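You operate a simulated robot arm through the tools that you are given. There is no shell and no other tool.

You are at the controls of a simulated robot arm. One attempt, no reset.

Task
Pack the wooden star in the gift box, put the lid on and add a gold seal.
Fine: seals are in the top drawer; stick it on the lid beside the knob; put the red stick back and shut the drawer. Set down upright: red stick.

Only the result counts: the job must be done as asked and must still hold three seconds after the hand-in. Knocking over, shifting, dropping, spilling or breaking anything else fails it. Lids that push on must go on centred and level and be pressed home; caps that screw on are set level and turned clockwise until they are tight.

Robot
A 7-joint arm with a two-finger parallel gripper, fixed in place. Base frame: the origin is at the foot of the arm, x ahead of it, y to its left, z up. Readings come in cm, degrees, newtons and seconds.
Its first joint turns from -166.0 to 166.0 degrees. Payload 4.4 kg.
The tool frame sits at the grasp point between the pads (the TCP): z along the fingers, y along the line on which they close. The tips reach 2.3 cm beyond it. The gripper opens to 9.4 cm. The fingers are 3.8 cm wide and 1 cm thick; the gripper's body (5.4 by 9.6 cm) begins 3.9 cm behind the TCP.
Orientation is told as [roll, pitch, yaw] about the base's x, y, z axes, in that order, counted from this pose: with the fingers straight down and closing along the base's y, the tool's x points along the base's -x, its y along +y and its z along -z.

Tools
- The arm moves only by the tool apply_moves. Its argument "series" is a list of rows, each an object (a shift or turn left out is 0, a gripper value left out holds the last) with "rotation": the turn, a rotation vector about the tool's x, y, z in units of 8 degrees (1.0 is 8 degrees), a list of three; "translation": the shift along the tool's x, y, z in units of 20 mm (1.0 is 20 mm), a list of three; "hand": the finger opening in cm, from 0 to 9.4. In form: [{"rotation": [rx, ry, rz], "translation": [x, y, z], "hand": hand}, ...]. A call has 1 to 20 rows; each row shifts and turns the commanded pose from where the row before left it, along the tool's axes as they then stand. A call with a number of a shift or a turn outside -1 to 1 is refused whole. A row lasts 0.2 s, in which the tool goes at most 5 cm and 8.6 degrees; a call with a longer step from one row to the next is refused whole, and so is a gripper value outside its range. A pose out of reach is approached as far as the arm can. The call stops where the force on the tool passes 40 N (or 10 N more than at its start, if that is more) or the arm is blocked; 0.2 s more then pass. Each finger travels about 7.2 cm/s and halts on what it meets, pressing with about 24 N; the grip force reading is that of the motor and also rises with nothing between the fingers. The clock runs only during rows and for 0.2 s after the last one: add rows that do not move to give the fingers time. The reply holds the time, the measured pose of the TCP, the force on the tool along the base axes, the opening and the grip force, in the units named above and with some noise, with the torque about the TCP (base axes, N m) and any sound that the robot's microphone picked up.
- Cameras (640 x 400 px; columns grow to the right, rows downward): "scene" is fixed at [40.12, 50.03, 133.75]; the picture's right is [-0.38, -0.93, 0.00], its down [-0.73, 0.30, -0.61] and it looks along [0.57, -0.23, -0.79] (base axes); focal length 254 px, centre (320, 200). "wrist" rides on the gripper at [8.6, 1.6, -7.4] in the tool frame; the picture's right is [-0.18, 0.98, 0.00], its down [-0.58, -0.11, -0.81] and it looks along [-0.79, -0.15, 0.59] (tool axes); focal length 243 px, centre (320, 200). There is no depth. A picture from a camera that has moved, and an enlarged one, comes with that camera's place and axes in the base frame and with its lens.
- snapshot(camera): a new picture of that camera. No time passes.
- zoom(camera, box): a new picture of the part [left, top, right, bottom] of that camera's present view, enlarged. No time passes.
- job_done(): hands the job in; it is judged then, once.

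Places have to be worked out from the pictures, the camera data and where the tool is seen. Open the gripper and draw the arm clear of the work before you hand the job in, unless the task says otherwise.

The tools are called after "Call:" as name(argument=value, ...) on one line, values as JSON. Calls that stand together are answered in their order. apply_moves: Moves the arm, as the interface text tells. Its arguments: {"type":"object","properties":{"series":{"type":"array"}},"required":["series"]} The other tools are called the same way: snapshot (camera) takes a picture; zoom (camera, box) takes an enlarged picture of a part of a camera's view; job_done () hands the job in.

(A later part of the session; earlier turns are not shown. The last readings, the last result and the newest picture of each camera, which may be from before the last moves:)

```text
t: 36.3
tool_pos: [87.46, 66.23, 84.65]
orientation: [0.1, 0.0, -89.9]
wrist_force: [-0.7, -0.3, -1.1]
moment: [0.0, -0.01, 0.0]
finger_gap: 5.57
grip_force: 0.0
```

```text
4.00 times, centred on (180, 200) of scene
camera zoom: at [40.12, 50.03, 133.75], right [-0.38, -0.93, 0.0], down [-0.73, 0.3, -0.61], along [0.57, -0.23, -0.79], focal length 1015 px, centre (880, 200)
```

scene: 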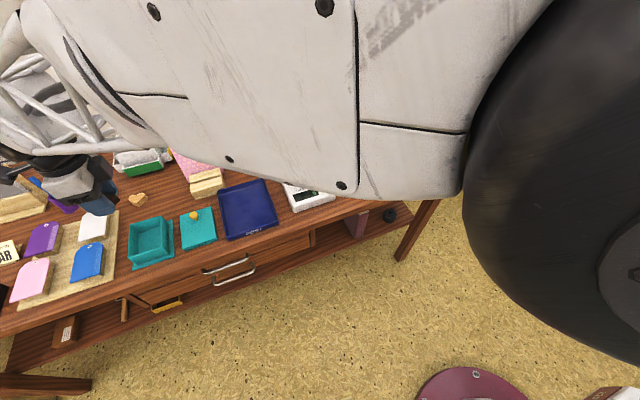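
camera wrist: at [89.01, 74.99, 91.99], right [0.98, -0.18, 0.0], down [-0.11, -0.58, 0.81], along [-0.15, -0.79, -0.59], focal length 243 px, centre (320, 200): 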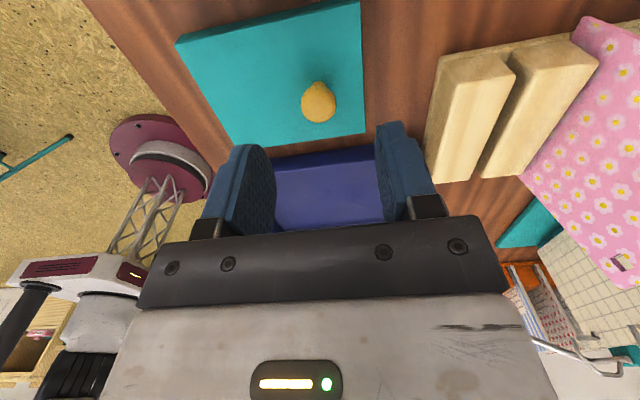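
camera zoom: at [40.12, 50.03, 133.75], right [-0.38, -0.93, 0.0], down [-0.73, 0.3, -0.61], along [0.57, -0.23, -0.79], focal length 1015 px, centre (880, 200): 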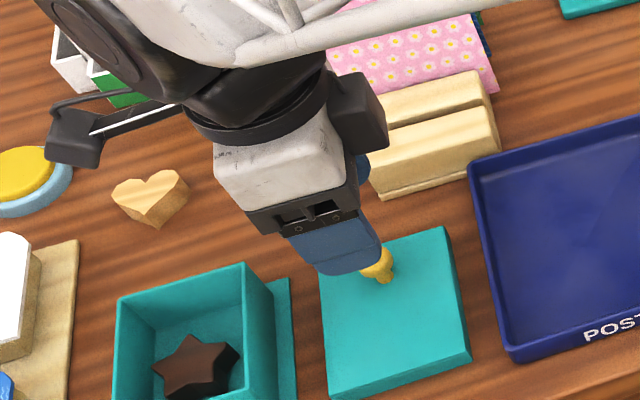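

The knob is right under the TCP (319,102 vs expected ~104). I descend to z≈79.2 around the knob with the fingers at 5.6 cm.

Call:
apply_moves(series=[{"translation": [0.05, 0, 0.6]}, {"translation": [0, 0, 0.6]}, {"translation": [0, 0, 0.6]}, {"translation": [0, 0, 0.5]}, {"translation": [0, 0, 0.25]}, {"translation": [0, 0, 0.12]}, {"translation": [0, 0, 0]}, {"translation": [0, 0, 0]}])

Call:
snapshot(camera="wrist")

Call:
zoom(camera="scene", box=[140, 160, 240, 222])

```text
t: 38.1
tool_pos: [87.5, 66.55, 79.07]
orientation: [0.2, 0.1, -90.0]
wrist_force: [-1.0, -0.3, 0.2]
moment: [0.0, 0.02, -0.03]
finger_gap: 5.59
grip_force: 0.0
```

```text
taken
camera wrist: at [89.06, 75.18, 86.41], right [0.98, -0.18, 0.0], down [-0.11, -0.58, 0.81], along [-0.15, -0.79, -0.59], focal length 243 px, centre (320, 200)
```

wrist: 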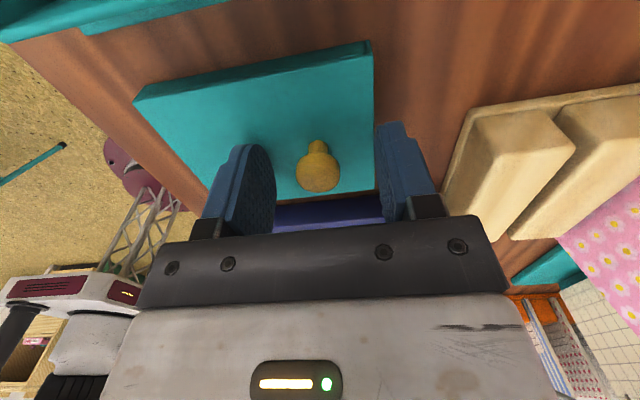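

```text
6.40 times, centred on (190, 191) of scene
camera zoom: at [40.12, 50.03, 133.75], right [-0.38, -0.93, 0.0], down [-0.73, 0.3, -0.61], along [0.57, -0.23, -0.79], focal length 1624 px, centre (1152, 258)
```

zoom: 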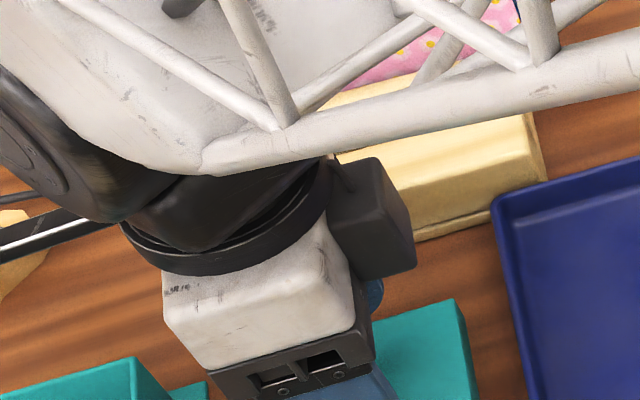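

The knob head sits between the pads with the tips just above the lid. I close on it.

Call:
apply_moves(series=[{"translation": [0, 0, 0], "hand": 4}, {"translation": [0, 0, 0], "hand": 3}, {"translation": [0, 0, 0], "hand": 2.2}, {"translation": [0, 0, 0], "hand": 1.2}, {"translation": [0, 0, 0], "hand": 0.5}, {"translation": [0, 0, 0]}, {"translation": [0, 0, 0]}])

Call:
snapshot(camera="wrist")

```text
t: 39.7
tool_pos: [87.52, 66.51, 79.06]
orientation: [0.3, 0.2, -90.0]
wrist_force: [0.1, 0.2, 0.5]
moment: [-0.01, -0.02, 0.02]
finger_gap: 2.02
grip_force: 24.0
```

```text
taken
camera wrist: at [89.05, 75.18, 86.41], right [0.98, -0.18, 0.0], down [-0.11, -0.58, 0.81], along [-0.15, -0.79, -0.59], focal length 243 px, centre (320, 200)
```

wrist: 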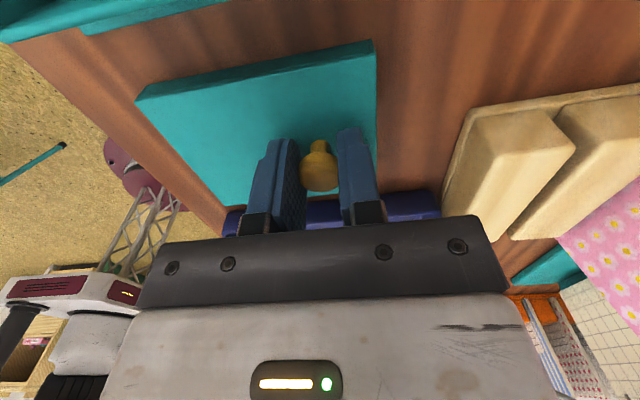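

Gripped (2.02 cm). I lift slowly a few cm and check that the lid stays level.

Call:
apply_moves(series=[{"translation": [0, 0, -0.2]}, {"translation": [0, 0, -0.3]}, {"translation": [0, 0, -0.5]}, {"translation": [0, 0, -0.7]}, {"translation": [0, 0, -0.8]}, {"translation": [0, 0, -1]}, {"translation": [0, 0, -1]}, {"translation": [0, 0, 0]}, {"translation": [0, 0, 0]}])

Call:
snapshot(camera="wrist")

Call:
zoom(camera="scene", box=[100, 150, 260, 250])

```text
t: 41.7
tool_pos: [87.41, 66.52, 88.2]
orientation: [0.0, 0.0, -90.0]
wrist_force: [0.4, -0.7, -0.1]
moment: [0.02, -0.02, 0.02]
finger_gap: 2.02
grip_force: 23.9
```

```text
taken
camera wrist: at [89.01, 75.07, 95.59], right [0.98, -0.18, 0.0], down [-0.11, -0.58, 0.81], along [-0.15, -0.79, -0.59], focal length 243 px, centre (320, 200)
```

wrist: 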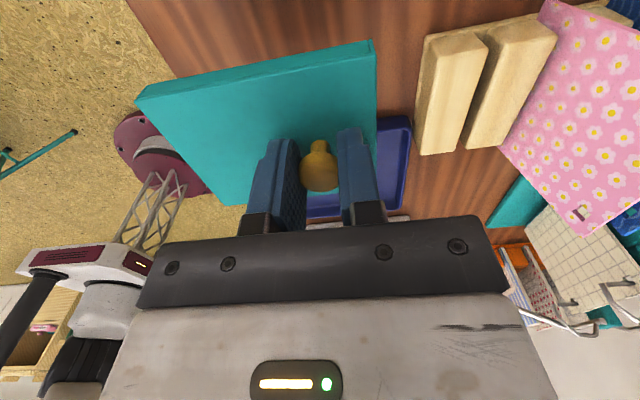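

```text
4.00 times, centred on (180, 200) of scene
camera zoom: at [40.12, 50.03, 133.75], right [-0.38, -0.93, 0.0], down [-0.73, 0.3, -0.61], along [0.57, -0.23, -0.79], focal length 1015 px, centre (880, 200)
```

zoom: 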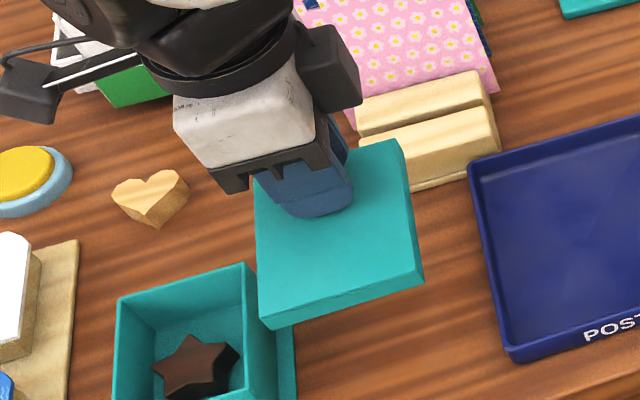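

Lid is lifted and level. I zoom in on the lid in hand to measure its edges relative to the TCP.

Call:
zoom(camera="wrist", box=[120, 30, 280, 130])

Call:
zoom(camera="wrist", box=[260, 30, 420, 130])

Call:
zoom(camera="wrist", box=[180, 120, 420, 270])

```text
4.00 times, centred on (200, 80) of wrist
camera zoom: at [89.01, 75.07, 95.59], right [0.98, -0.18, 0.0], down [-0.11, -0.58, 0.81], along [-0.15, -0.79, -0.59], focal length 970 px, centre (800, 680)
```

zoom: 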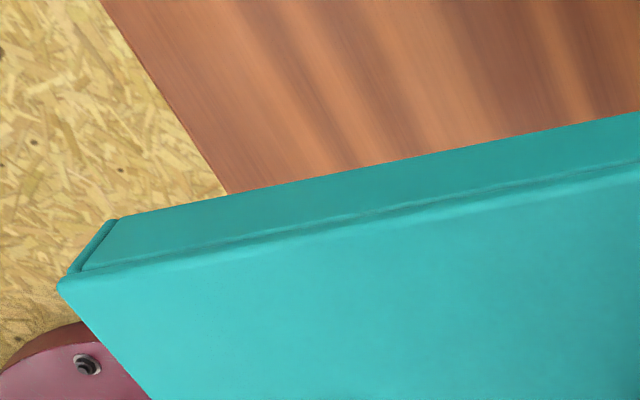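

```text
4.00 times, centred on (340, 80) of wrist
camera zoom: at [89.01, 75.07, 95.59], right [0.98, -0.18, 0.0], down [-0.11, -0.58, 0.81], along [-0.15, -0.79, -0.59], focal length 970 px, centre (240, 680)
```

zoom: 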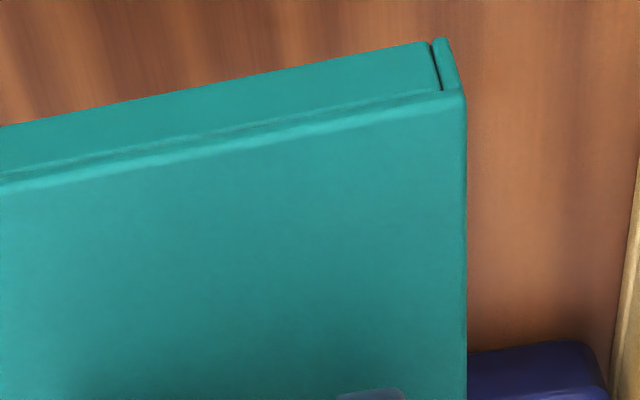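

```text
2.67 times, centred on (300, 195) of wrist
camera zoom: at [89.01, 75.07, 95.59], right [0.98, -0.18, 0.0], down [-0.11, -0.58, 0.81], along [-0.15, -0.79, -0.59], focal length 647 px, centre (373, 213)
```

zoom: 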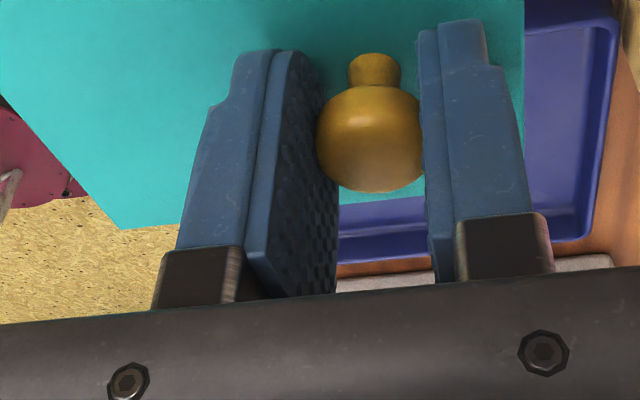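

Relative to the TCP the lid centre is at about (−2.5, −0.18) and its bottom is 4.15 cm below. Box centre ≈(84.92, 77.68), so TCP target ≈(87.42, 77.86). I move across and lower to ~1 cm above the rim for a visual check.

Call:
apply_moves(series=[{"translation": [0.95, 0, 0]}, {"translation": [0.95, 0, 0]}, {"translation": [0.95, 0, 0]}, {"translation": [0.95, 0, 0]}, {"translation": [0.95, 0, 0]}, {"translation": [0.93, 0, 0]}, {"translation": [0, 0, 0.5]}, {"translation": [0, 0, 0.5]}, {"translation": [0, 0, 0.5]}, {"translation": [0, 0, 0.5]}, {"translation": [0, 0, 0]}, {"translation": [0, 0, 0]}])

Call:
snapshot(camera="wrist")

Call:
zoom(camera="wrist", box=[120, 10, 280, 110])

Call:
zoom(camera="wrist", box=[260, 10, 420, 110])

Call:
zoom(camera="scene", box=[90, 180, 230, 268])

```text
t: 44.3
tool_pos: [87.51, 77.92, 83.99]
orientation: [0.1, 0.1, -90.0]
wrist_force: [0.5, -0.8, -0.9]
moment: [0.02, -0.02, 0.0]
finger_gap: 2.02
grip_force: 24.0
```

```text
taken
camera wrist: at [89.03, 86.57, 91.46], right [0.98, -0.18, 0.0], down [-0.11, -0.58, 0.81], along [-0.15, -0.79, -0.59], focal length 243 px, centre (320, 200)
```

wrist: 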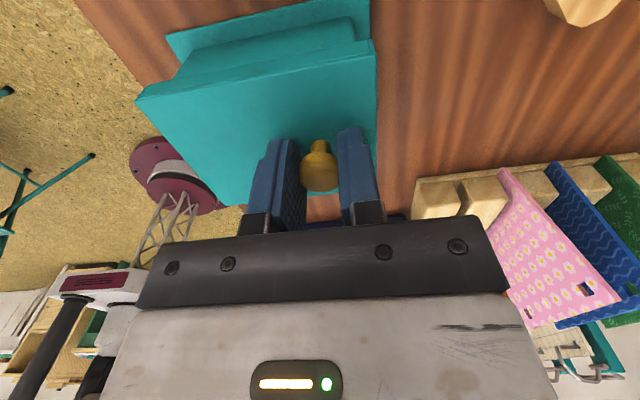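

```text
4.00 times, centred on (200, 60) of wrist
camera zoom: at [89.03, 86.57, 91.46], right [0.98, -0.18, 0.0], down [-0.11, -0.58, 0.81], along [-0.15, -0.79, -0.59], focal length 970 px, centre (800, 760)
```

zoom: 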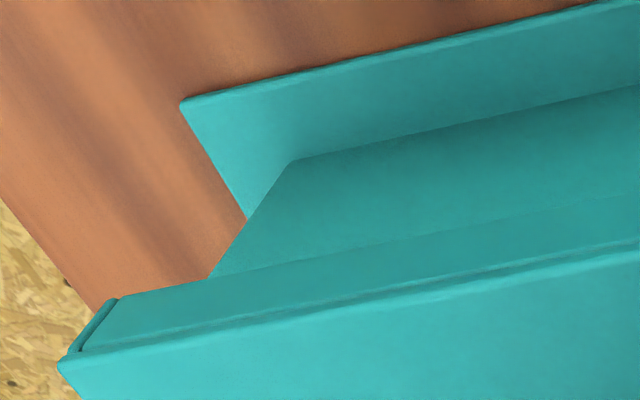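

```text
4.00 times, centred on (340, 60) of wrist
camera zoom: at [89.03, 86.57, 91.46], right [0.98, -0.18, 0.0], down [-0.11, -0.58, 0.81], along [-0.15, -0.79, -0.59], focal length 970 px, centre (240, 760)
```

zoom: 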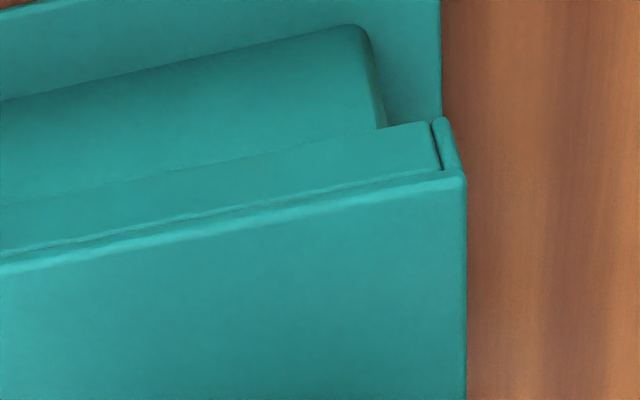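

```text
4.55 times, centred on (160, 224) of scene
camera zoom: at [40.12, 50.03, 133.75], right [-0.38, -0.93, 0.0], down [-0.73, 0.3, -0.61], along [0.57, -0.23, -0.79], focal length 1154 px, centre (1047, 91)
```

zoom: 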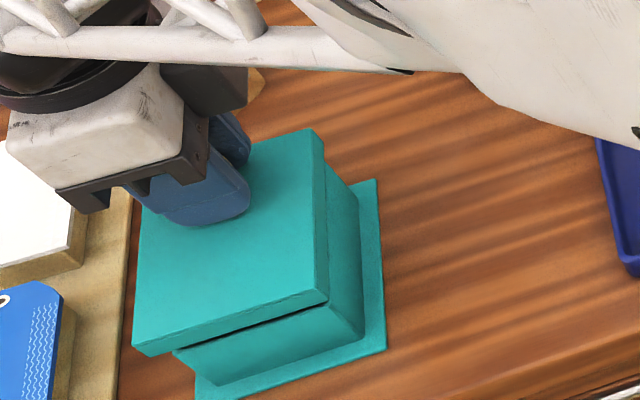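

Lid overhang is about 0.5 cm on all sides, so it is centred and square to the box within ~1–2 mm. I lower in small steps watching force.

Call:
apply_moves(series=[{"translation": [0, 0, 0.15]}, {"translation": [0, 0, 0.15]}, {"translation": [0, 0, 0.15]}, {"translation": [0, 0, 0.15]}, {"translation": [0, 0, 0]}])

Call:
zoom(camera="wrist", box=[120, 10, 440, 210])

Call:
zoom(camera="scene", box=[110, 200, 200, 270])

```text
t: 45.5
tool_pos: [87.58, 77.95, 83.04]
orientation: [0.0, 0.1, -90.0]
wrist_force: [-0.2, -1.1, -0.1]
moment: [-0.01, 0.0, 0.02]
finger_gap: 2.02
grip_force: 24.0
```

```text
2.00 times, centred on (280, 110) of wrist
camera zoom: at [89.07, 86.5, 90.34], right [0.98, -0.18, 0.0], down [-0.11, -0.58, 0.81], along [-0.15, -0.79, -0.59], focal length 485 px, centre (400, 380)
```

zoom: 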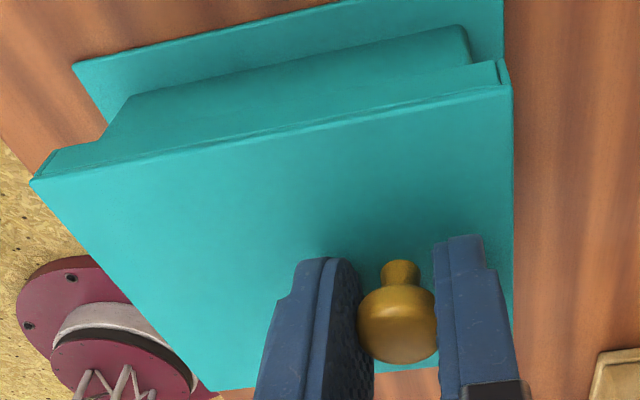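

```text
5.71 times, centred on (155, 235) of scene
camera zoom: at [40.12, 50.03, 133.75], right [-0.38, -0.93, 0.0], down [-0.73, 0.3, -0.61], along [0.57, -0.23, -0.79], focal length 1450 px, centre (1263, 0)
```

zoom: 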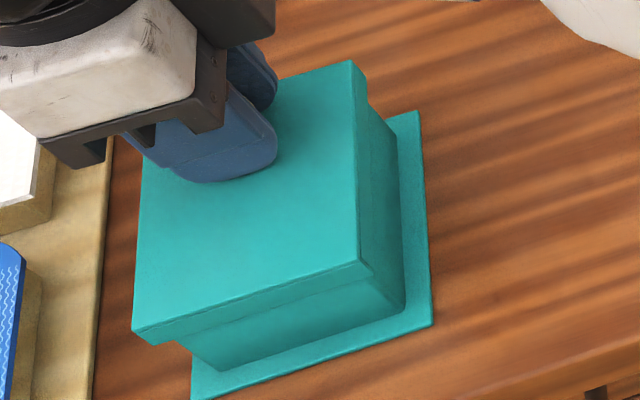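

No contact yet. I go on down in 1.5 mm steps.

Call:
apply_moves(series=[{"translation": [0, 0, 0.075]}, {"translation": [0, 0, 0.075]}, {"translation": [0, 0, 0.075]}, {"translation": [0, 0, 0]}])

Call:
zoom(camera="scene", box=[110, 200, 200, 270])

```text
t: 46.5
tool_pos: [87.41, 77.83, 82.38]
orientation: [0.0, 0.1, -90.1]
wrist_force: [-0.1, -0.1, -0.7]
moment: [0.0, -0.01, -0.01]
finger_gap: 2.02
grip_force: 24.0
```

```text
5.71 times, centred on (155, 235) of scene
camera zoom: at [40.12, 50.03, 133.75], right [-0.38, -0.93, 0.0], down [-0.73, 0.3, -0.61], along [0.57, -0.23, -0.79], focal length 1450 px, centre (1263, 0)
```

zoom: 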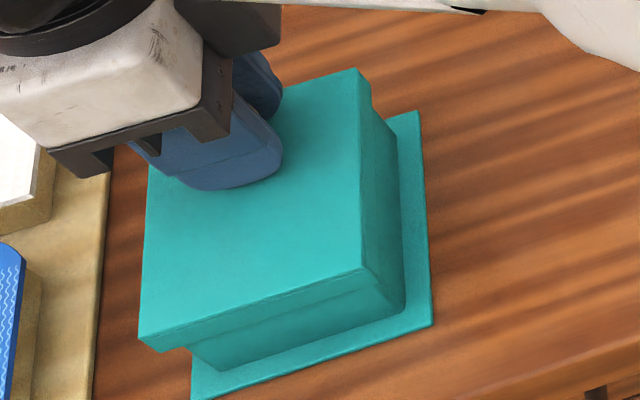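

The skirt is already about the rim without contact. I continue in 1 mm steps until the lid seats.

Call:
apply_moves(series=[{"translation": [0, 0, 0.06]}, {"translation": [0, 0, 0.06]}, {"translation": [0, 0, 0.06]}, {"translation": [0, 0, 0.06]}, {"translation": [0, 0, 0]}])

Call:
zoom(camera="scene", box=[110, 200, 200, 270])

```text
t: 47.7
tool_pos: [87.5, 77.78, 82.11]
orientation: [0.2, 0.0, -90.1]
wrist_force: [0.7, 1.2, 3.8]
moment: [-0.01, 0.0, -0.03]
finger_gap: 2.0
grip_force: 23.9
heard: snap
```

```text
5.71 times, centred on (155, 235) of scene
camera zoom: at [40.12, 50.03, 133.75], right [-0.38, -0.93, 0.0], down [-0.73, 0.3, -0.61], along [0.57, -0.23, -0.79], focal length 1450 px, centre (1263, 0)
```

zoom: 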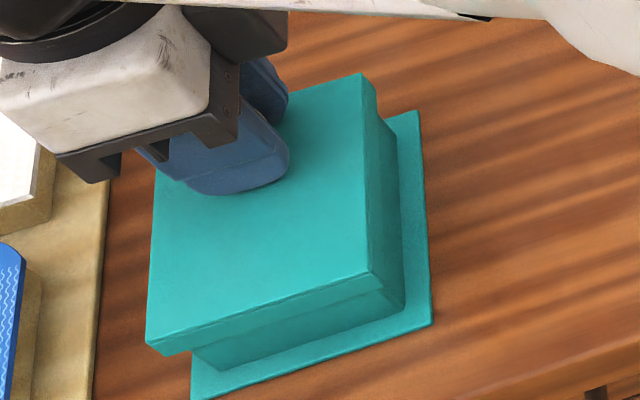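

A "snap" was heard – the lid has clicked home. I open the fingers and rise straight up.

Call:
apply_moves(series=[{"translation": [0, 0, 0], "hand": 3}, {"translation": [0, 0, 0], "hand": 4}, {"translation": [0, 0, 0], "hand": 5}, {"translation": [0, 0, 0]}, {"translation": [0, 0, -0.5]}, {"translation": [0, 0, -1]}, {"translation": [0, 0, -1]}, {"translation": [0, 0, -1]}, {"translation": [0, 0, -1]}, {"translation": [0, 0, -1]}, {"translation": [0, 0, 0]}])

Call:
snapshot(camera="wrist")

Call:
zoom(camera="scene", box=[90, 180, 230, 268])

```text
t: 50.1
tool_pos: [87.51, 77.83, 93.05]
orientation: [0.1, 0.1, -90.0]
wrist_force: [0.1, 0.2, 0.6]
moment: [0.01, 0.0, 0.02]
finger_gap: 5.0
grip_force: 0.1
```

```text
taken
camera wrist: at [89.04, 86.43, 100.4], right [0.98, -0.18, 0.0], down [-0.11, -0.58, 0.81], along [-0.15, -0.79, -0.59], focal length 243 px, centre (320, 200)
```

wrist: 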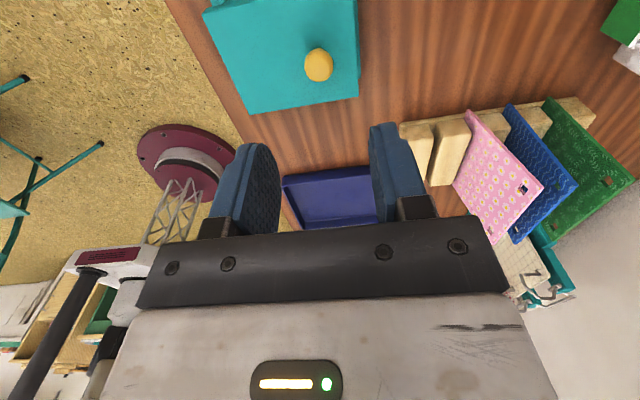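

```text
4.55 times, centred on (160, 224) of scene
camera zoom: at [40.12, 50.03, 133.75], right [-0.38, -0.93, 0.0], down [-0.73, 0.3, -0.61], along [0.57, -0.23, -0.79], focal length 1154 px, centre (1047, 91)
```

zoom: 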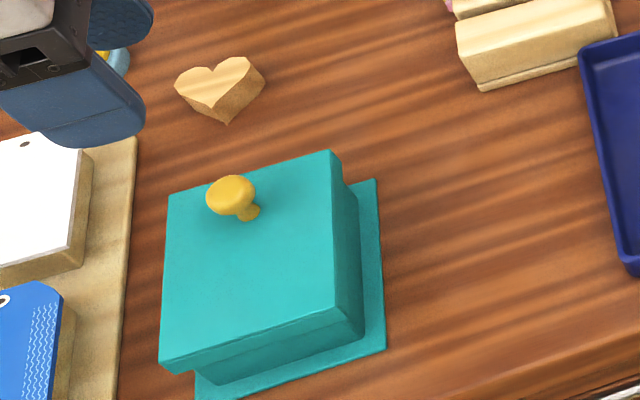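

The lid is on squarely. Now the drawer: I back the arm off in front of the table (x≈58) at height, to turn the gripper horizontal for viewing and gripping the top handle.

Call:
apply_moves(series=[{"translation": [-0.43, -0.98, 0]}, {"translation": [-0.43, -0.98, 0]}, {"translation": [-0.43, -0.98, 0]}, {"translation": [-0.43, -0.98, 0]}, {"translation": [-0.43, -0.98, 0]}, {"translation": [-0.43, -0.98, 0]}, {"translation": [-0.43, -0.98, 0]}, {"translation": [-0.43, -0.98, 0]}, {"translation": [-0.43, -0.98, 0]}, {"translation": [-0.43, -0.98, 0]}, {"translation": [-0.43, -0.98, 0]}, {"translation": [-0.43, -0.98, 0]}, {"translation": [-0.43, -0.98, 0]}, {"translation": [-0.43, -0.98, 0]}, {"translation": [-0.43, -0.98, 0]}, {"translation": [0, -0.98, 0]}, {"translation": [0, 0, 0]}, {"translation": [0, 0, 0]}])

Call:
snapshot(camera="wrist")

Call:
snapshot(camera="scene")

```text
t: 53.9
tool_pos: [55.95, 64.98, 92.86]
orientation: [0.2, 0.1, -90.0]
wrist_force: [-0.6, 0.0, 0.5]
moment: [0.0, 0.03, 0.01]
finger_gap: 5.02
grip_force: 0.1
```

```text
taken
camera wrist: at [57.48, 73.62, 100.28], right [0.98, -0.18, 0.0], down [-0.11, -0.58, 0.81], along [-0.15, -0.79, -0.59], focal length 243 px, centre (320, 200)
```

wrist: 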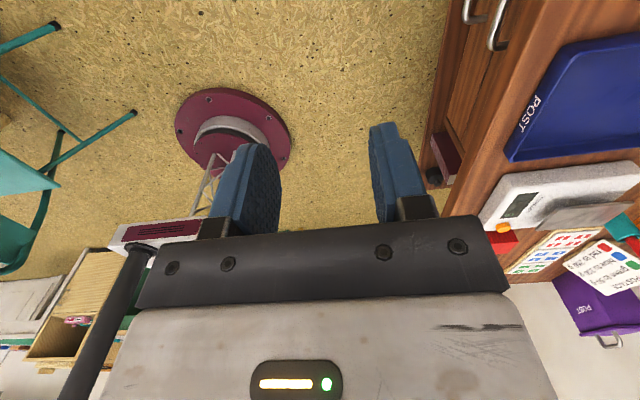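

```text
taken
```

scene: 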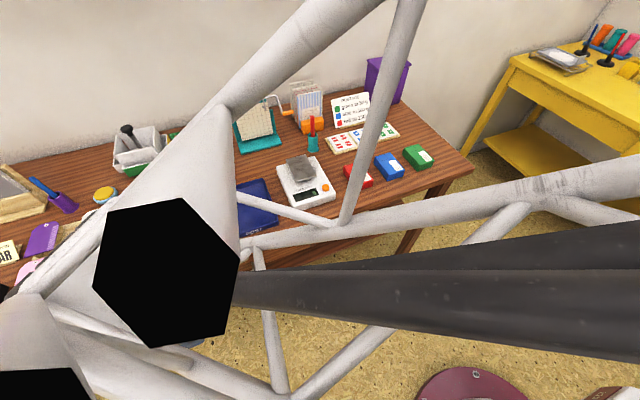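

I tilt the gripper to horizontal (pointing +x) in place, rotating about the tool x axis.

Call:
apply_moves(series=[{"rotation": [-1, 0, 0]}, {"rotation": [-1, 0, 0]}, {"rotation": [-1, 0, 0]}, {"rotation": [-1, 0, 0]}, {"rotation": [-1, 0, 0]}, {"rotation": [-1, 0, 0]}, {"rotation": [-1, 0, 0]}, {"rotation": [-1, 0, 0]}, {"rotation": [-1, 0, 0]}, {"rotation": [-1, 0, 0]}, {"rotation": [-1, 0, 0]}, {"rotation": [-0.25, 0, 0]}, {"rotation": [0, 0, 0]}, {"rotation": [0, 0, 0]}])

Call:
snapshot(camera="wrist")

Call:
snapshot(camera="scene")

```text
t: 56.9
tool_pos: [63.09, 65.94, 101.83]
orientation: [54.9, -3.9, -85.7]
wrist_force: [-0.2, -0.6, -0.7]
moment: [0.03, -0.02, 0.01]
finger_gap: 5.0
grip_force: 0.0
out of reach, approached as far as the arm can: row 6, 7, 8, 9, 10, 11, 12
```

```text
taken
camera wrist: at [57.2, 74.48, 106.77], right [0.57, -0.09, 0.82], down [-0.68, -0.61, 0.41], along [0.46, -0.79, -0.41], focal length 243 px, centre (320, 200)
```

wrist: 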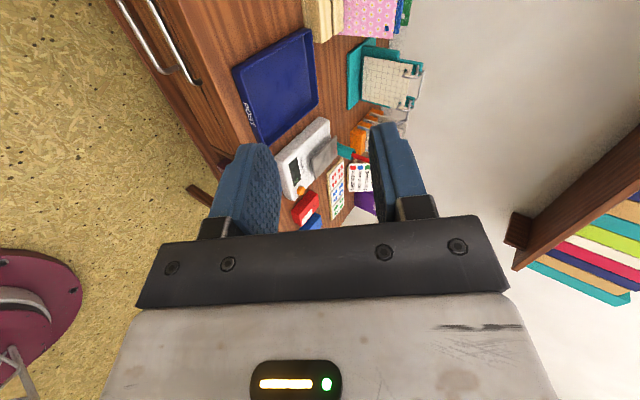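

```text
taken
```

scene: 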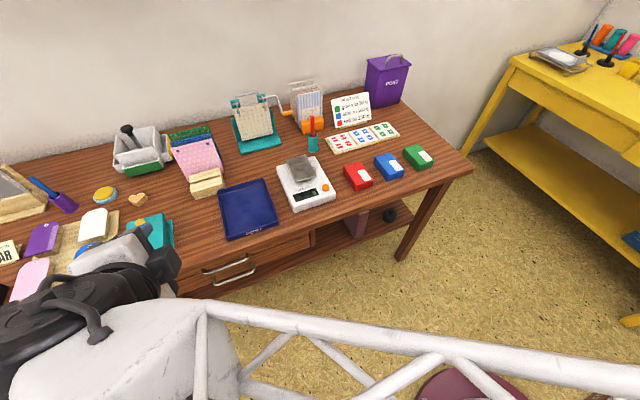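

Horizontal isn't reachable here, but a ~50° tilt should do for hooking the bar. I undo half of the tilt to resynchronise the commanded pose (tilt ≈42°).

Call:
apply_moves(series=[{"rotation": [1, 0, 0]}, {"rotation": [1, 0, 0]}, {"rotation": [1, 0, 0]}, {"rotation": [1, 0, 0]}, {"rotation": [1, 0, 0]}, {"rotation": [1, 0, 0]}, {"rotation": [0.25, 0, 0]}, {"rotation": [0, 0, 0]}, {"rotation": [0, 0, 0]}])

Call:
snapshot(camera="wrist")

```text
t: 58.9
tool_pos: [63.07, 65.93, 101.8]
orientation: [5.5, -3.4, -85.9]
wrist_force: [0.0, 0.7, -0.8]
moment: [-0.01, -0.02, -0.03]
finger_gap: 5.0
grip_force: 0.0
```

```text
taken
camera wrist: at [63.31, 75.09, 108.79], right [0.99, -0.11, 0.11], down [-0.15, -0.54, 0.83], along [-0.03, -0.83, -0.55], focal length 243 px, centre (320, 200)
```

wrist: 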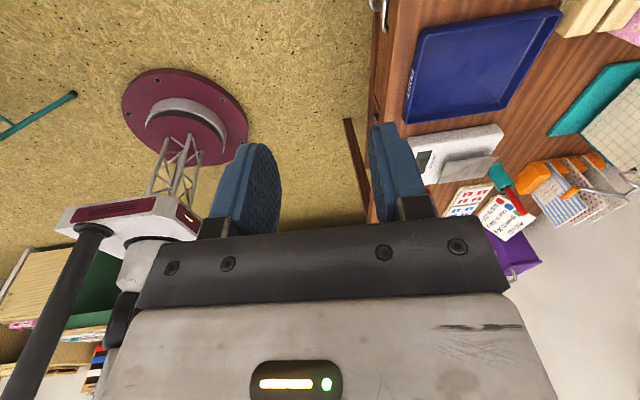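

The commanded pose resets to the reached one. I straighten the tool, turn to yaw 0 and drop lower in front of the table so the wrist camera can look at the drawer front directly.

Call:
apply_moves(series=[{"rotation": [-0.69, 0.42, 0.51]}, {"rotation": [0, 0, -1]}, {"rotation": [0, 0, -1]}, {"rotation": [0, 0, -1]}, {"rotation": [0, 0, -1]}, {"rotation": [0, 0, -1]}, {"rotation": [0, 0, -1]}, {"rotation": [0, 0, -1]}, {"rotation": [0, 0, -1]}, {"rotation": [0, 0, -1]}, {"rotation": [0, 0, -1]}, {"rotation": [0, 0, -1]}, {"rotation": [0, 0, -0.25]}, {"rotation": [0, 0, 0]}])

```text
t: 61.9
tool_pos: [62.98, 65.92, 101.97]
orientation: [0.4, -11.2, 0.5]
wrist_force: [0.1, -1.0, 0.8]
moment: [0.02, -0.01, -0.03]
finger_gap: 4.99
grip_force: 0.0
```

Tool now points down with an 11° forward tilt at yaw 0, which gives a good look ahead. I go back and lower to about (48, 63, 85) to view the drawers.

Call:
apply_moves(series=[{"translation": [0.9, -0.15, 0.69]}, {"translation": [0.9, -0.15, 0.69]}, {"translation": [0.9, -0.15, 0.69]}, {"translation": [0.9, -0.15, 0.69]}, {"translation": [0.9, -0.15, 0.69]}, {"translation": [0.9, -0.15, 0.69]}, {"translation": [0.9, -0.15, 0.69]}, {"translation": [0.9, -0.15, 0.69]}, {"translation": [0.9, -0.15, 0.69]}, {"translation": [0.9, -0.15, 0.69]}, {"rotation": [0, 0, 0]}, {"rotation": [0, 0, 0]}])

Call:
snapshot(camera="wrist")

Call:
zoom(camera="scene", box=[160, 230, 320, 330])

```text
t: 64.5
tool_pos: [48.15, 63.04, 84.86]
orientation: [0.5, -11.2, 0.3]
wrist_force: [0.9, -0.3, -0.2]
moment: [0.0, -0.02, -0.06]
finger_gap: 5.02
grip_force: 0.1
```

```text
taken
camera wrist: at [38.19, 64.43, 90.42], right [0.17, 0.98, 0.04], down [0.42, -0.11, 0.9], along [0.89, -0.14, -0.43], focal length 243 px, centre (320, 200)
```

wrist: 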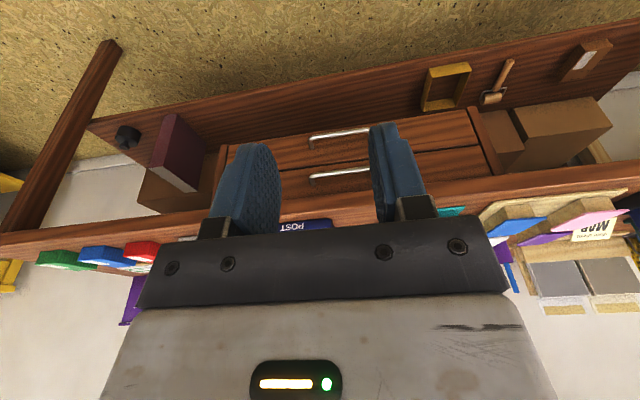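

```text
4.00 times, centred on (240, 280) of scene
camera zoom: at [40.12, 50.03, 133.75], right [-0.38, -0.93, 0.0], down [-0.73, 0.3, -0.61], along [0.57, -0.23, -0.79], focal length 1015 px, centre (640, -120)
```

zoom: 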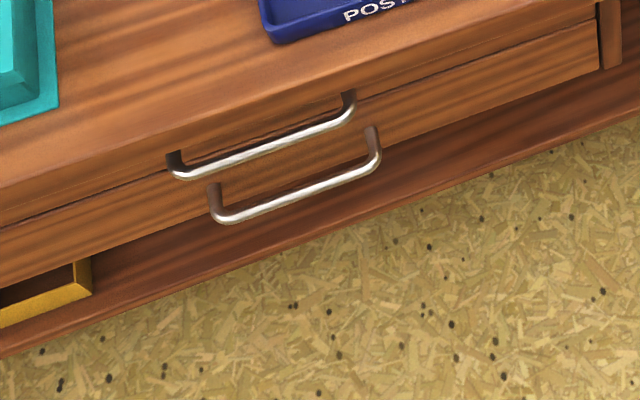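

Call:
zoom(camera="wrist", box=[200, 90, 440, 240])

```text
2.67 times, centred on (320, 165) of wrist
camera zoom: at [38.19, 64.43, 90.42], right [0.17, 0.98, 0.04], down [0.42, -0.11, 0.9], along [0.89, -0.14, -0.43], focal length 647 px, centre (320, 293)
```

zoom: 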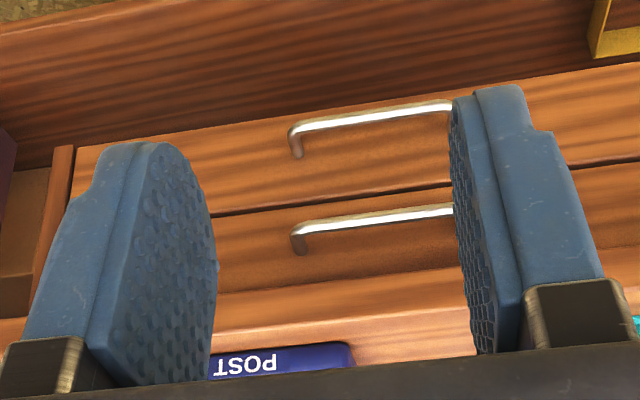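

The top bar runs along y from about 57 to 68.8 at x≈76.6, z≈67, recessed under the table edge (edge x≈74.7, underside z≈72.5); drawer front x≈80. I'll approach near-horizontally, pointing partly radially (azimuth ~20°). First I set pitch 0, yaw −70, then tilt.

Call:
apply_moves(series=[{"rotation": [0, 0.7, 0]}, {"rotation": [0, 0.7, 0]}, {"rotation": [0, 0, 1]}, {"rotation": [0, 0, 1]}, {"rotation": [0, 0, 1]}, {"rotation": [0, 0, 1]}, {"rotation": [0, 0, 1]}, {"rotation": [0, 0, 1]}, {"rotation": [0, 0, 1]}, {"rotation": [0, 0, 1]}, {"rotation": [0, 0, 0.75]}, {"rotation": [0, 0, 0]}])

Call:
apply_moves(series=[{"rotation": [-1, 0, 0]}, {"rotation": [-1, 0, 0]}, {"rotation": [-1, 0, 0]}, {"rotation": [-1, 0, 0]}, {"rotation": [-1, 0, 0]}, {"rotation": [-1, 0, 0]}, {"rotation": [0, 0, 0]}, {"rotation": [0, 0, 0]}])

Call:
snapshot(camera="scene")

```text
t: 67.1
tool_pos: [48.11, 62.92, 84.86]
orientation: [0.1, 0.4, -69.5]
wrist_force: [-0.1, -0.5, 0.3]
moment: [0.0, -0.01, -0.01]
finger_gap: 5.03
grip_force: 0.2
```

```text
t: 68.9
tool_pos: [48.82, 62.88, 86.19]
orientation: [43.1, 0.2, -69.2]
wrist_force: [0.0, 0.0, -0.5]
moment: [0.01, 0.02, 0.01]
finger_gap: 4.99
grip_force: 0.0
out of reach, approached as far as the arm can: row 6
```

```text
taken
```

scene: 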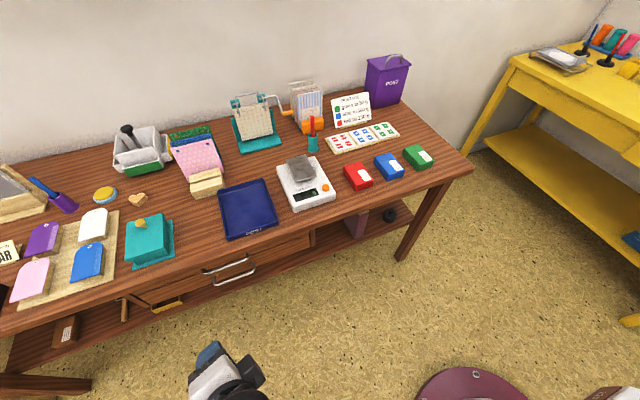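

Tilt is limited to ~43° this close in, so instead of a horizontal grip I plan to hook the bar from above/behind with one finger of the wide-open gripper at ~45–55° tilt. I move outward and lower and try tilting further there.

Call:
apply_moves(series=[{"translation": [-0.586, 0.386, 0.964]}, {"translation": [-0.586, 0.386, 0.964]}, {"translation": [-0.586, 0.386, 0.964]}, {"translation": [-0.586, 0.386, 0.964]}, {"translation": [-0.586, 0.386, 0.964]}, {"translation": [-0.586, 0.386, 0.964]}, {"translation": [-0.586, 0.386, 0.964]}, {"rotation": [-0.5, 0, 0]}, {"rotation": [-0.5, 0, 0]}, {"rotation": [-0.5, 0, 0]}, {"rotation": [-0.5, 0, 0]}, {"rotation": [0, 0, 0]}, {"rotation": [0, 0, 0]}])

Call:
snapshot(camera="scene")

Call:
snapshot(camera="wrist")

```text
t: 71.7
tool_pos: [64.74, 60.2, 80.75]
orientation: [46.1, 0.1, -68.9]
wrist_force: [-0.7, 0.6, -0.1]
moment: [-0.02, 0.01, -0.01]
finger_gap: 5.0
grip_force: 0.0
out of reach, approached as far as the arm can: row 8, 9, 10, 11
```

```text
taken
```

scene: 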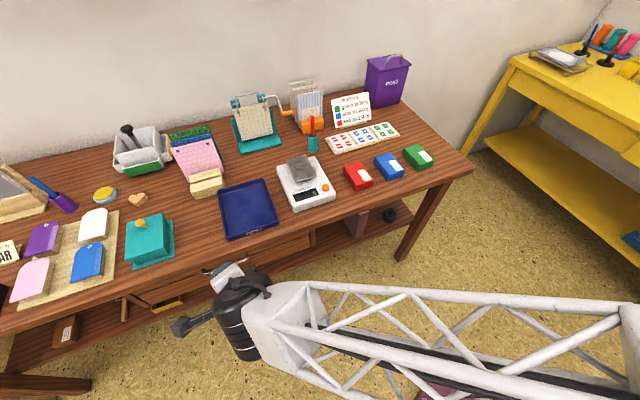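

```text
taken
camera wrist: at [57.64, 66.77, 86.99], right [0.7, 0.07, 0.71], down [-0.4, -0.78, 0.48], along [0.59, -0.62, -0.52], focal length 243 px, centre (320, 200)
```

wrist: 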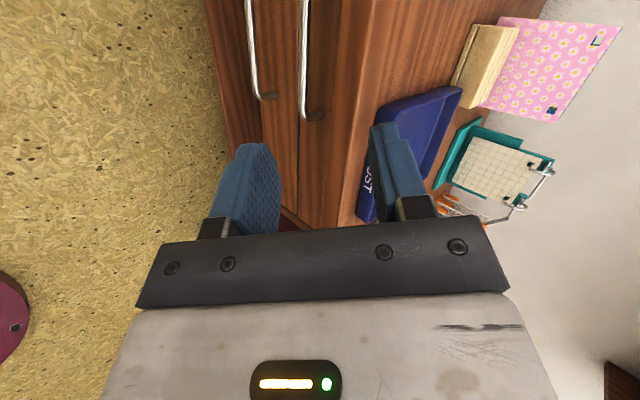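

Radial tilt tops out at ~46° here. The other wrist roll (camera on the −y side) may have more joint room, so I return to tool-down and test yaw toward +90.

Call:
apply_moves(series=[{"rotation": [1, 0, 0]}, {"rotation": [1, 0, 0]}, {"rotation": [1, 0, 0]}, {"rotation": [1, 0, 0]}, {"rotation": [1, 0, 0]}, {"rotation": [0.76, 0, 0]}, {"translation": [0.1, -1, -1]}, {"translation": [0.1, -1, -1]}, {"translation": [0.1, -1, -1]}, {"rotation": [0, 0, 0]}])

Call:
apply_moves(series=[{"rotation": [0, 0, -1]}, {"rotation": [0, 0, -1]}, {"rotation": [0, 0, -1]}, {"rotation": [0, 0, -1]}, {"rotation": [0, 0, -1]}, {"rotation": [0, 0, -1]}, {"rotation": [0, 0, -1]}, {"rotation": [0, 0, -1]}, {"rotation": [0, 0, -1]}, {"rotation": [0, 0, -1]}, {"rotation": [0, 0, -1]}, {"rotation": [0, 0, -1]}, {"rotation": [0, 0, -1]}, {"rotation": [0, 0, -1]}, {"rotation": [0, 0, -1]}, {"rotation": [0, 0, -1]}, {"rotation": [0, 0, -1]}, {"rotation": [0, 0, -1]}, {"rotation": [0, 0, -1]}, {"rotation": [0, 0, -0.9]}])

Call:
snapshot(camera="scene")

```text
t: 73.9
tool_pos: [58.98, 58.57, 86.68]
orientation: [0.0, 0.1, -68.8]
wrist_force: [-1.3, 0.9, 0.0]
moment: [0.02, 0.05, -0.01]
finger_gap: 4.98
grip_force: 0.0
```

```text
t: 78.1
tool_pos: [58.93, 58.73, 86.73]
orientation: [-0.1, 0.0, 90.4]
wrist_force: [0.9, 0.3, -0.1]
moment: [0.0, 0.0, -0.03]
finger_gap: 5.0
grip_force: 0.0
```

```text
taken
```

scene: 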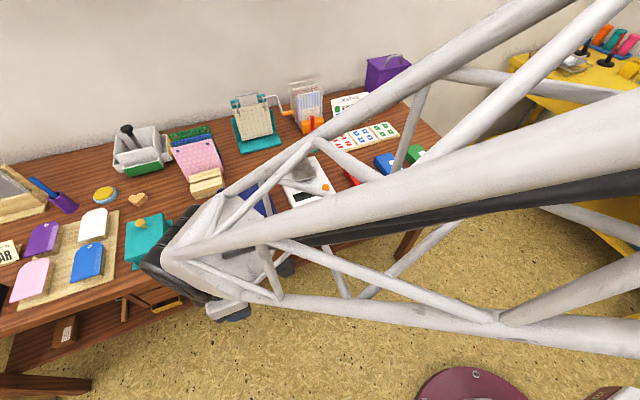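

Yaw +90 is reachable. Now I try tilting toward +x from here (positive about tool x).

Call:
apply_moves(series=[{"rotation": [1, 0, 0]}, {"rotation": [1, 0, 0]}, {"rotation": [1, 0, 0]}, {"rotation": [1, 0, 0]}, {"rotation": [1, 0, 0]}, {"rotation": [1, 0, 0]}, {"rotation": [1, 0, 0]}, {"rotation": [1, 0, 0]}, {"rotation": [1, 0, 0]}, {"rotation": [0, 0, 0]}])

Call:
snapshot(camera="scene")

Call:
snapshot(camera="wrist")

```text
t: 80.3
tool_pos: [58.91, 58.67, 86.76]
orientation: [-72.1, -0.1, 90.4]
wrist_force: [0.0, 0.4, 0.0]
moment: [-0.01, 0.03, -0.01]
finger_gap: 5.01
grip_force: 0.0
```

```text
taken
```

scene: 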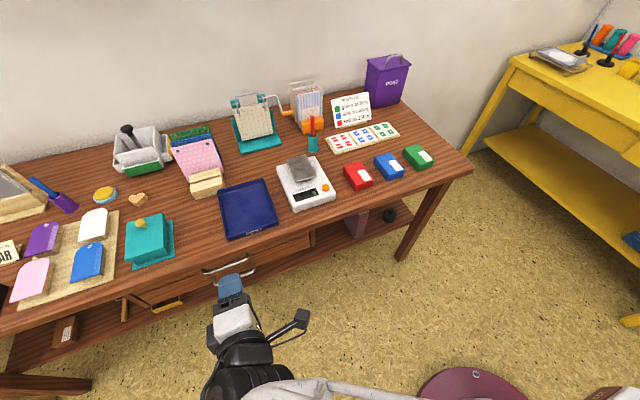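

```text
taken
camera wrist: at [51.38, 49.95, 87.4], right [-0.3, 0.18, -0.94], down [-0.74, 0.58, 0.35], along [0.6, 0.8, -0.04], focal length 243 px, centre (320, 200)
```

wrist: 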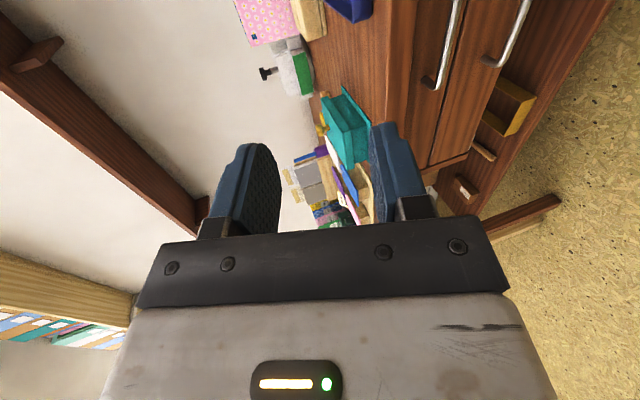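

This roll allows 72° easily. I tilt to 88° and lower to handle height in front of the bar (x stays ≈59).

Call:
apply_moves(series=[{"rotation": [1, 0, 0]}, {"rotation": [1, 0, 0]}, {"translation": [-0.21, 1, 0]}, {"translation": [-0.21, 1, 0]}, {"translation": [-0.21, 1, 0]}, {"translation": [-0.21, 1, 0]}, {"translation": [-0.21, 1, 0]}, {"translation": [-0.21, 1, 0]}, {"translation": [-0.21, 1, 0]}, {"translation": [-0.21, 1, 0]}, {"translation": [-0.21, 1, 0]}, {"translation": [-0.21, 0.9, 0]}, {"rotation": [0, 0, 0]}, {"rotation": [0, 0, 0]}])

Call:
snapshot(camera="scene")

Call:
snapshot(camera="wrist")

```text
t: 83.3
tool_pos: [58.4, 63.07, 67.0]
orientation: [-88.0, 0.1, 90.4]
wrist_force: [-0.2, -0.8, -0.6]
moment: [0.01, 0.01, -0.01]
finger_gap: 4.99
grip_force: 0.0
```

```text
taken
```

scene: 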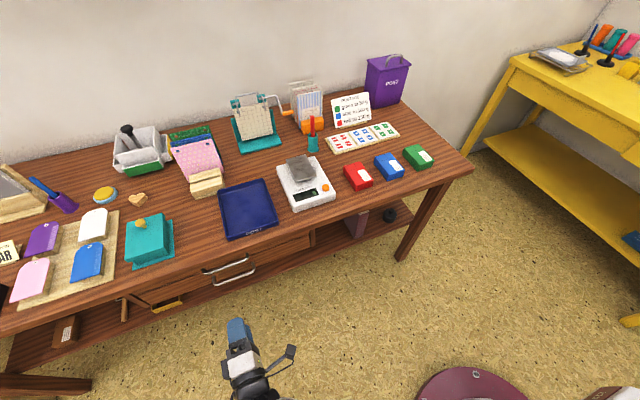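

```text
taken
camera wrist: at [50.82, 54.32, 65.53], right [-0.03, 0.19, -0.98], down [-0.81, 0.58, 0.14], along [0.59, 0.8, 0.13], focal length 243 px, centre (320, 200)
```

wrist: 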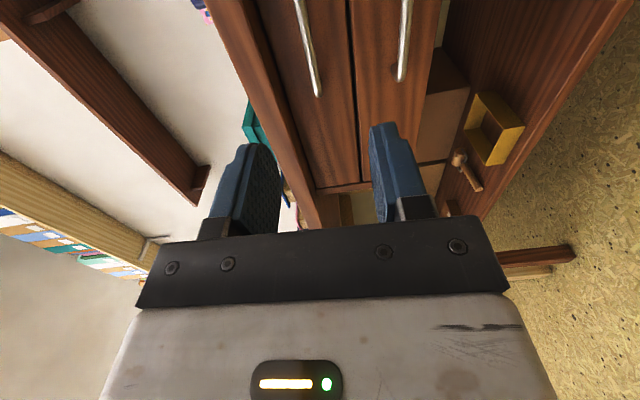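

Horizontal pose works. The top handle is in view; I zoom to measure its height relative to the tool axis.

Call:
zoom(camera="wrist", box=[220, 0, 460, 150])

```text
2.67 times, centred on (340, 75) of wrist
camera zoom: at [50.82, 54.32, 65.53], right [-0.03, 0.19, -0.98], down [-0.81, 0.58, 0.14], along [0.59, 0.8, 0.13], focal length 647 px, centre (267, 533)
```

zoom: 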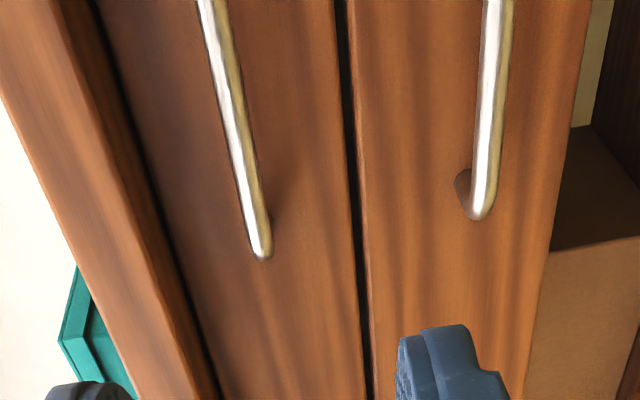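

Bar is at z≈67.55 (for x≈76.6); table edge underside ≈71.5. I level the tool, narrow the fingers to 3.5 cm, and advance to TCP x≈72 first.

Call:
apply_moves(series=[{"rotation": [0.25, 0, 0], "translation": [0, -0.27, 0], "hand": 3.5}, {"translation": [0, 0, 0.85]}, {"translation": [0, 0, 0.85]}, {"translation": [0, 0, 0.85]}, {"translation": [0, 0, 0.85]}, {"translation": [0, 0, 0.85]}, {"translation": [0, 0, 0.85]}, {"translation": [0, 0, 0.85]}, {"translation": [0, 0, 0.85]}, {"translation": [0, 0, 0]}, {"translation": [0, 0, 0]}])

Call:
snapshot(camera="wrist")

Call:
zoom(camera="scene", box=[160, 230, 320, 330])

```text
t: 85.7
tool_pos: [71.96, 62.87, 67.52]
orientation: [-90.0, -0.1, 90.2]
wrist_force: [-0.6, -0.6, -0.9]
moment: [-0.01, 0.0, -0.02]
finger_gap: 3.5
grip_force: 0.1
```

```text
taken
camera wrist: at [64.44, 54.2, 65.77], right [0.0, 0.19, -0.98], down [-0.81, 0.58, 0.11], along [0.59, 0.8, 0.15], focal length 243 px, centre (320, 200)
```

wrist: 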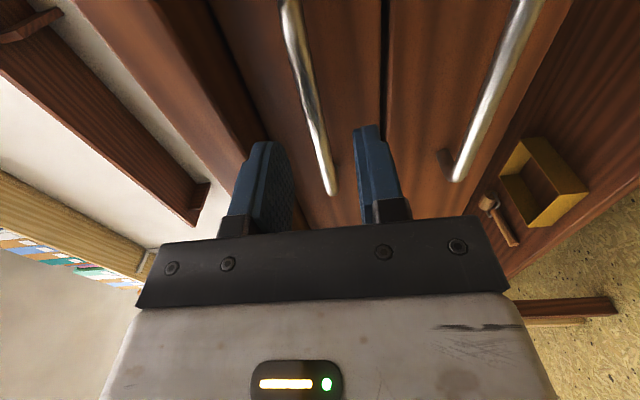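

```text
4.00 times, centred on (240, 280) of scene
camera zoom: at [40.12, 50.03, 133.75], right [-0.38, -0.93, 0.0], down [-0.73, 0.3, -0.61], along [0.57, -0.23, -0.79], focal length 1015 px, centre (640, -120)
```

zoom: 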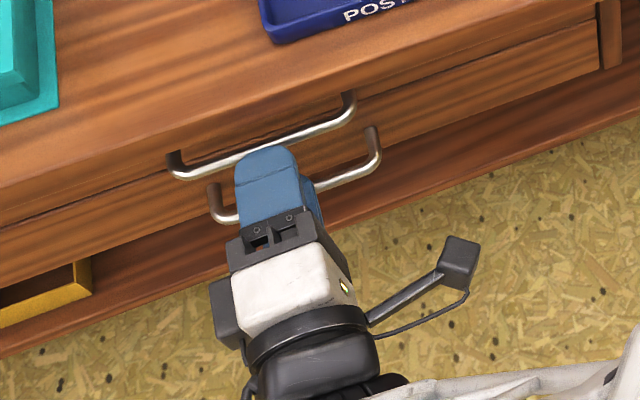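

Bar sits between the fingers at x≈76.4, z≈67.6. I advance 3.3 cm so the bar is ~1.1 cm past the TCP, then close.

Call:
apply_moves(series=[{"translation": [0, -0.08, 0.5]}, {"translation": [0, 0, 0.5]}, {"translation": [0, 0, 0.4]}, {"translation": [0, 0, 0.25]}, {"translation": [0, 0, 0]}, {"translation": [0, 0, 0]}])

Call:
snapshot(camera="wrist")

```text
t: 87.1
tool_pos: [75.28, 62.98, 67.65]
orientation: [-90.1, -0.2, 90.3]
wrist_force: [-0.2, -0.6, 0.8]
moment: [0.01, 0.0, 0.01]
finger_gap: 3.52
grip_force: 0.0
```

```text
taken
camera wrist: at [67.69, 54.24, 65.91], right [0.0, 0.19, -0.98], down [-0.81, 0.58, 0.11], along [0.59, 0.8, 0.15], focal length 243 px, centre (320, 200)
```

wrist: 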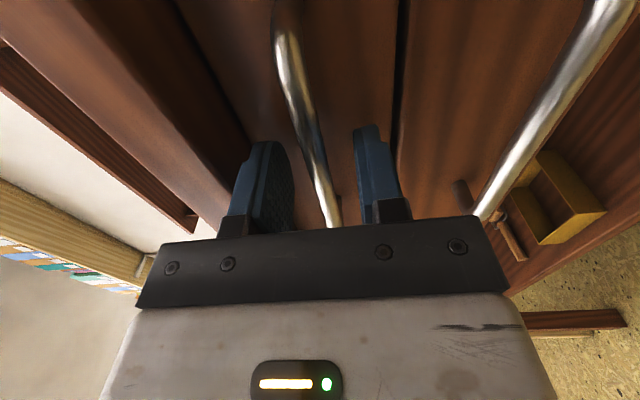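

The bar passes between the pads. I close on it.

Call:
apply_moves(series=[{"translation": [0, 0, 0], "hand": 2.5}, {"translation": [0, 0, 0], "hand": 1.5}, {"translation": [0, 0, 0], "hand": 0.5}, {"translation": [0, 0, 0], "hand": 0}, {"translation": [0, 0, 0]}, {"translation": [0, 0, 0]}])

```text
t: 88.5
tool_pos: [75.13, 62.91, 67.64]
orientation: [-90.0, -0.1, 90.3]
wrist_force: [-0.9, 3.6, -6.4]
moment: [-0.55, 0.08, 0.28]
finger_gap: 1.0
grip_force: 45.1
```

Bar gripped (1.0 cm). I pull gently a couple of centimetres and watch the force.

Call:
apply_moves(series=[{"translation": [0, 0, -0.2]}, {"translation": [0, 0, -0.3]}, {"translation": [0, 0, -0.3]}, {"translation": [0, 0, -0.3]}, {"translation": [0, 0, 0]}])

Call:
zoom(camera="scene", box=[160, 230, 320, 330])

```text
t: 89.7
tool_pos: [72.7, 62.96, 67.59]
orientation: [-90.0, 0.1, 90.3]
wrist_force: [-0.5, -1.3, -14.7]
moment: [-0.52, 0.11, -1.05]
finger_gap: 1.02
grip_force: 45.3
```

```text
4.00 times, centred on (240, 280) of scene
camera zoom: at [40.12, 50.03, 133.75], right [-0.38, -0.93, 0.0], down [-0.73, 0.3, -0.61], along [0.57, -0.23, -0.79], focal length 1015 px, centre (640, -120)
```

zoom: 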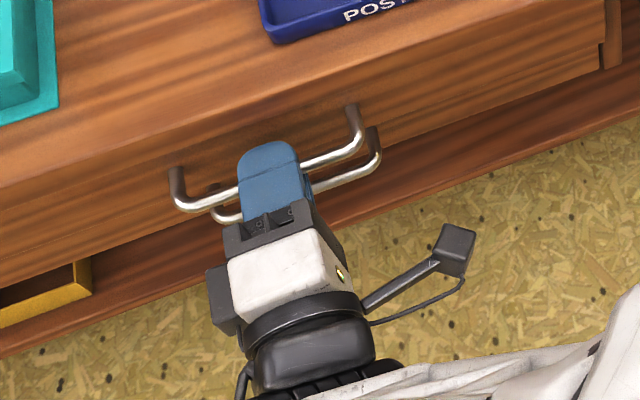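

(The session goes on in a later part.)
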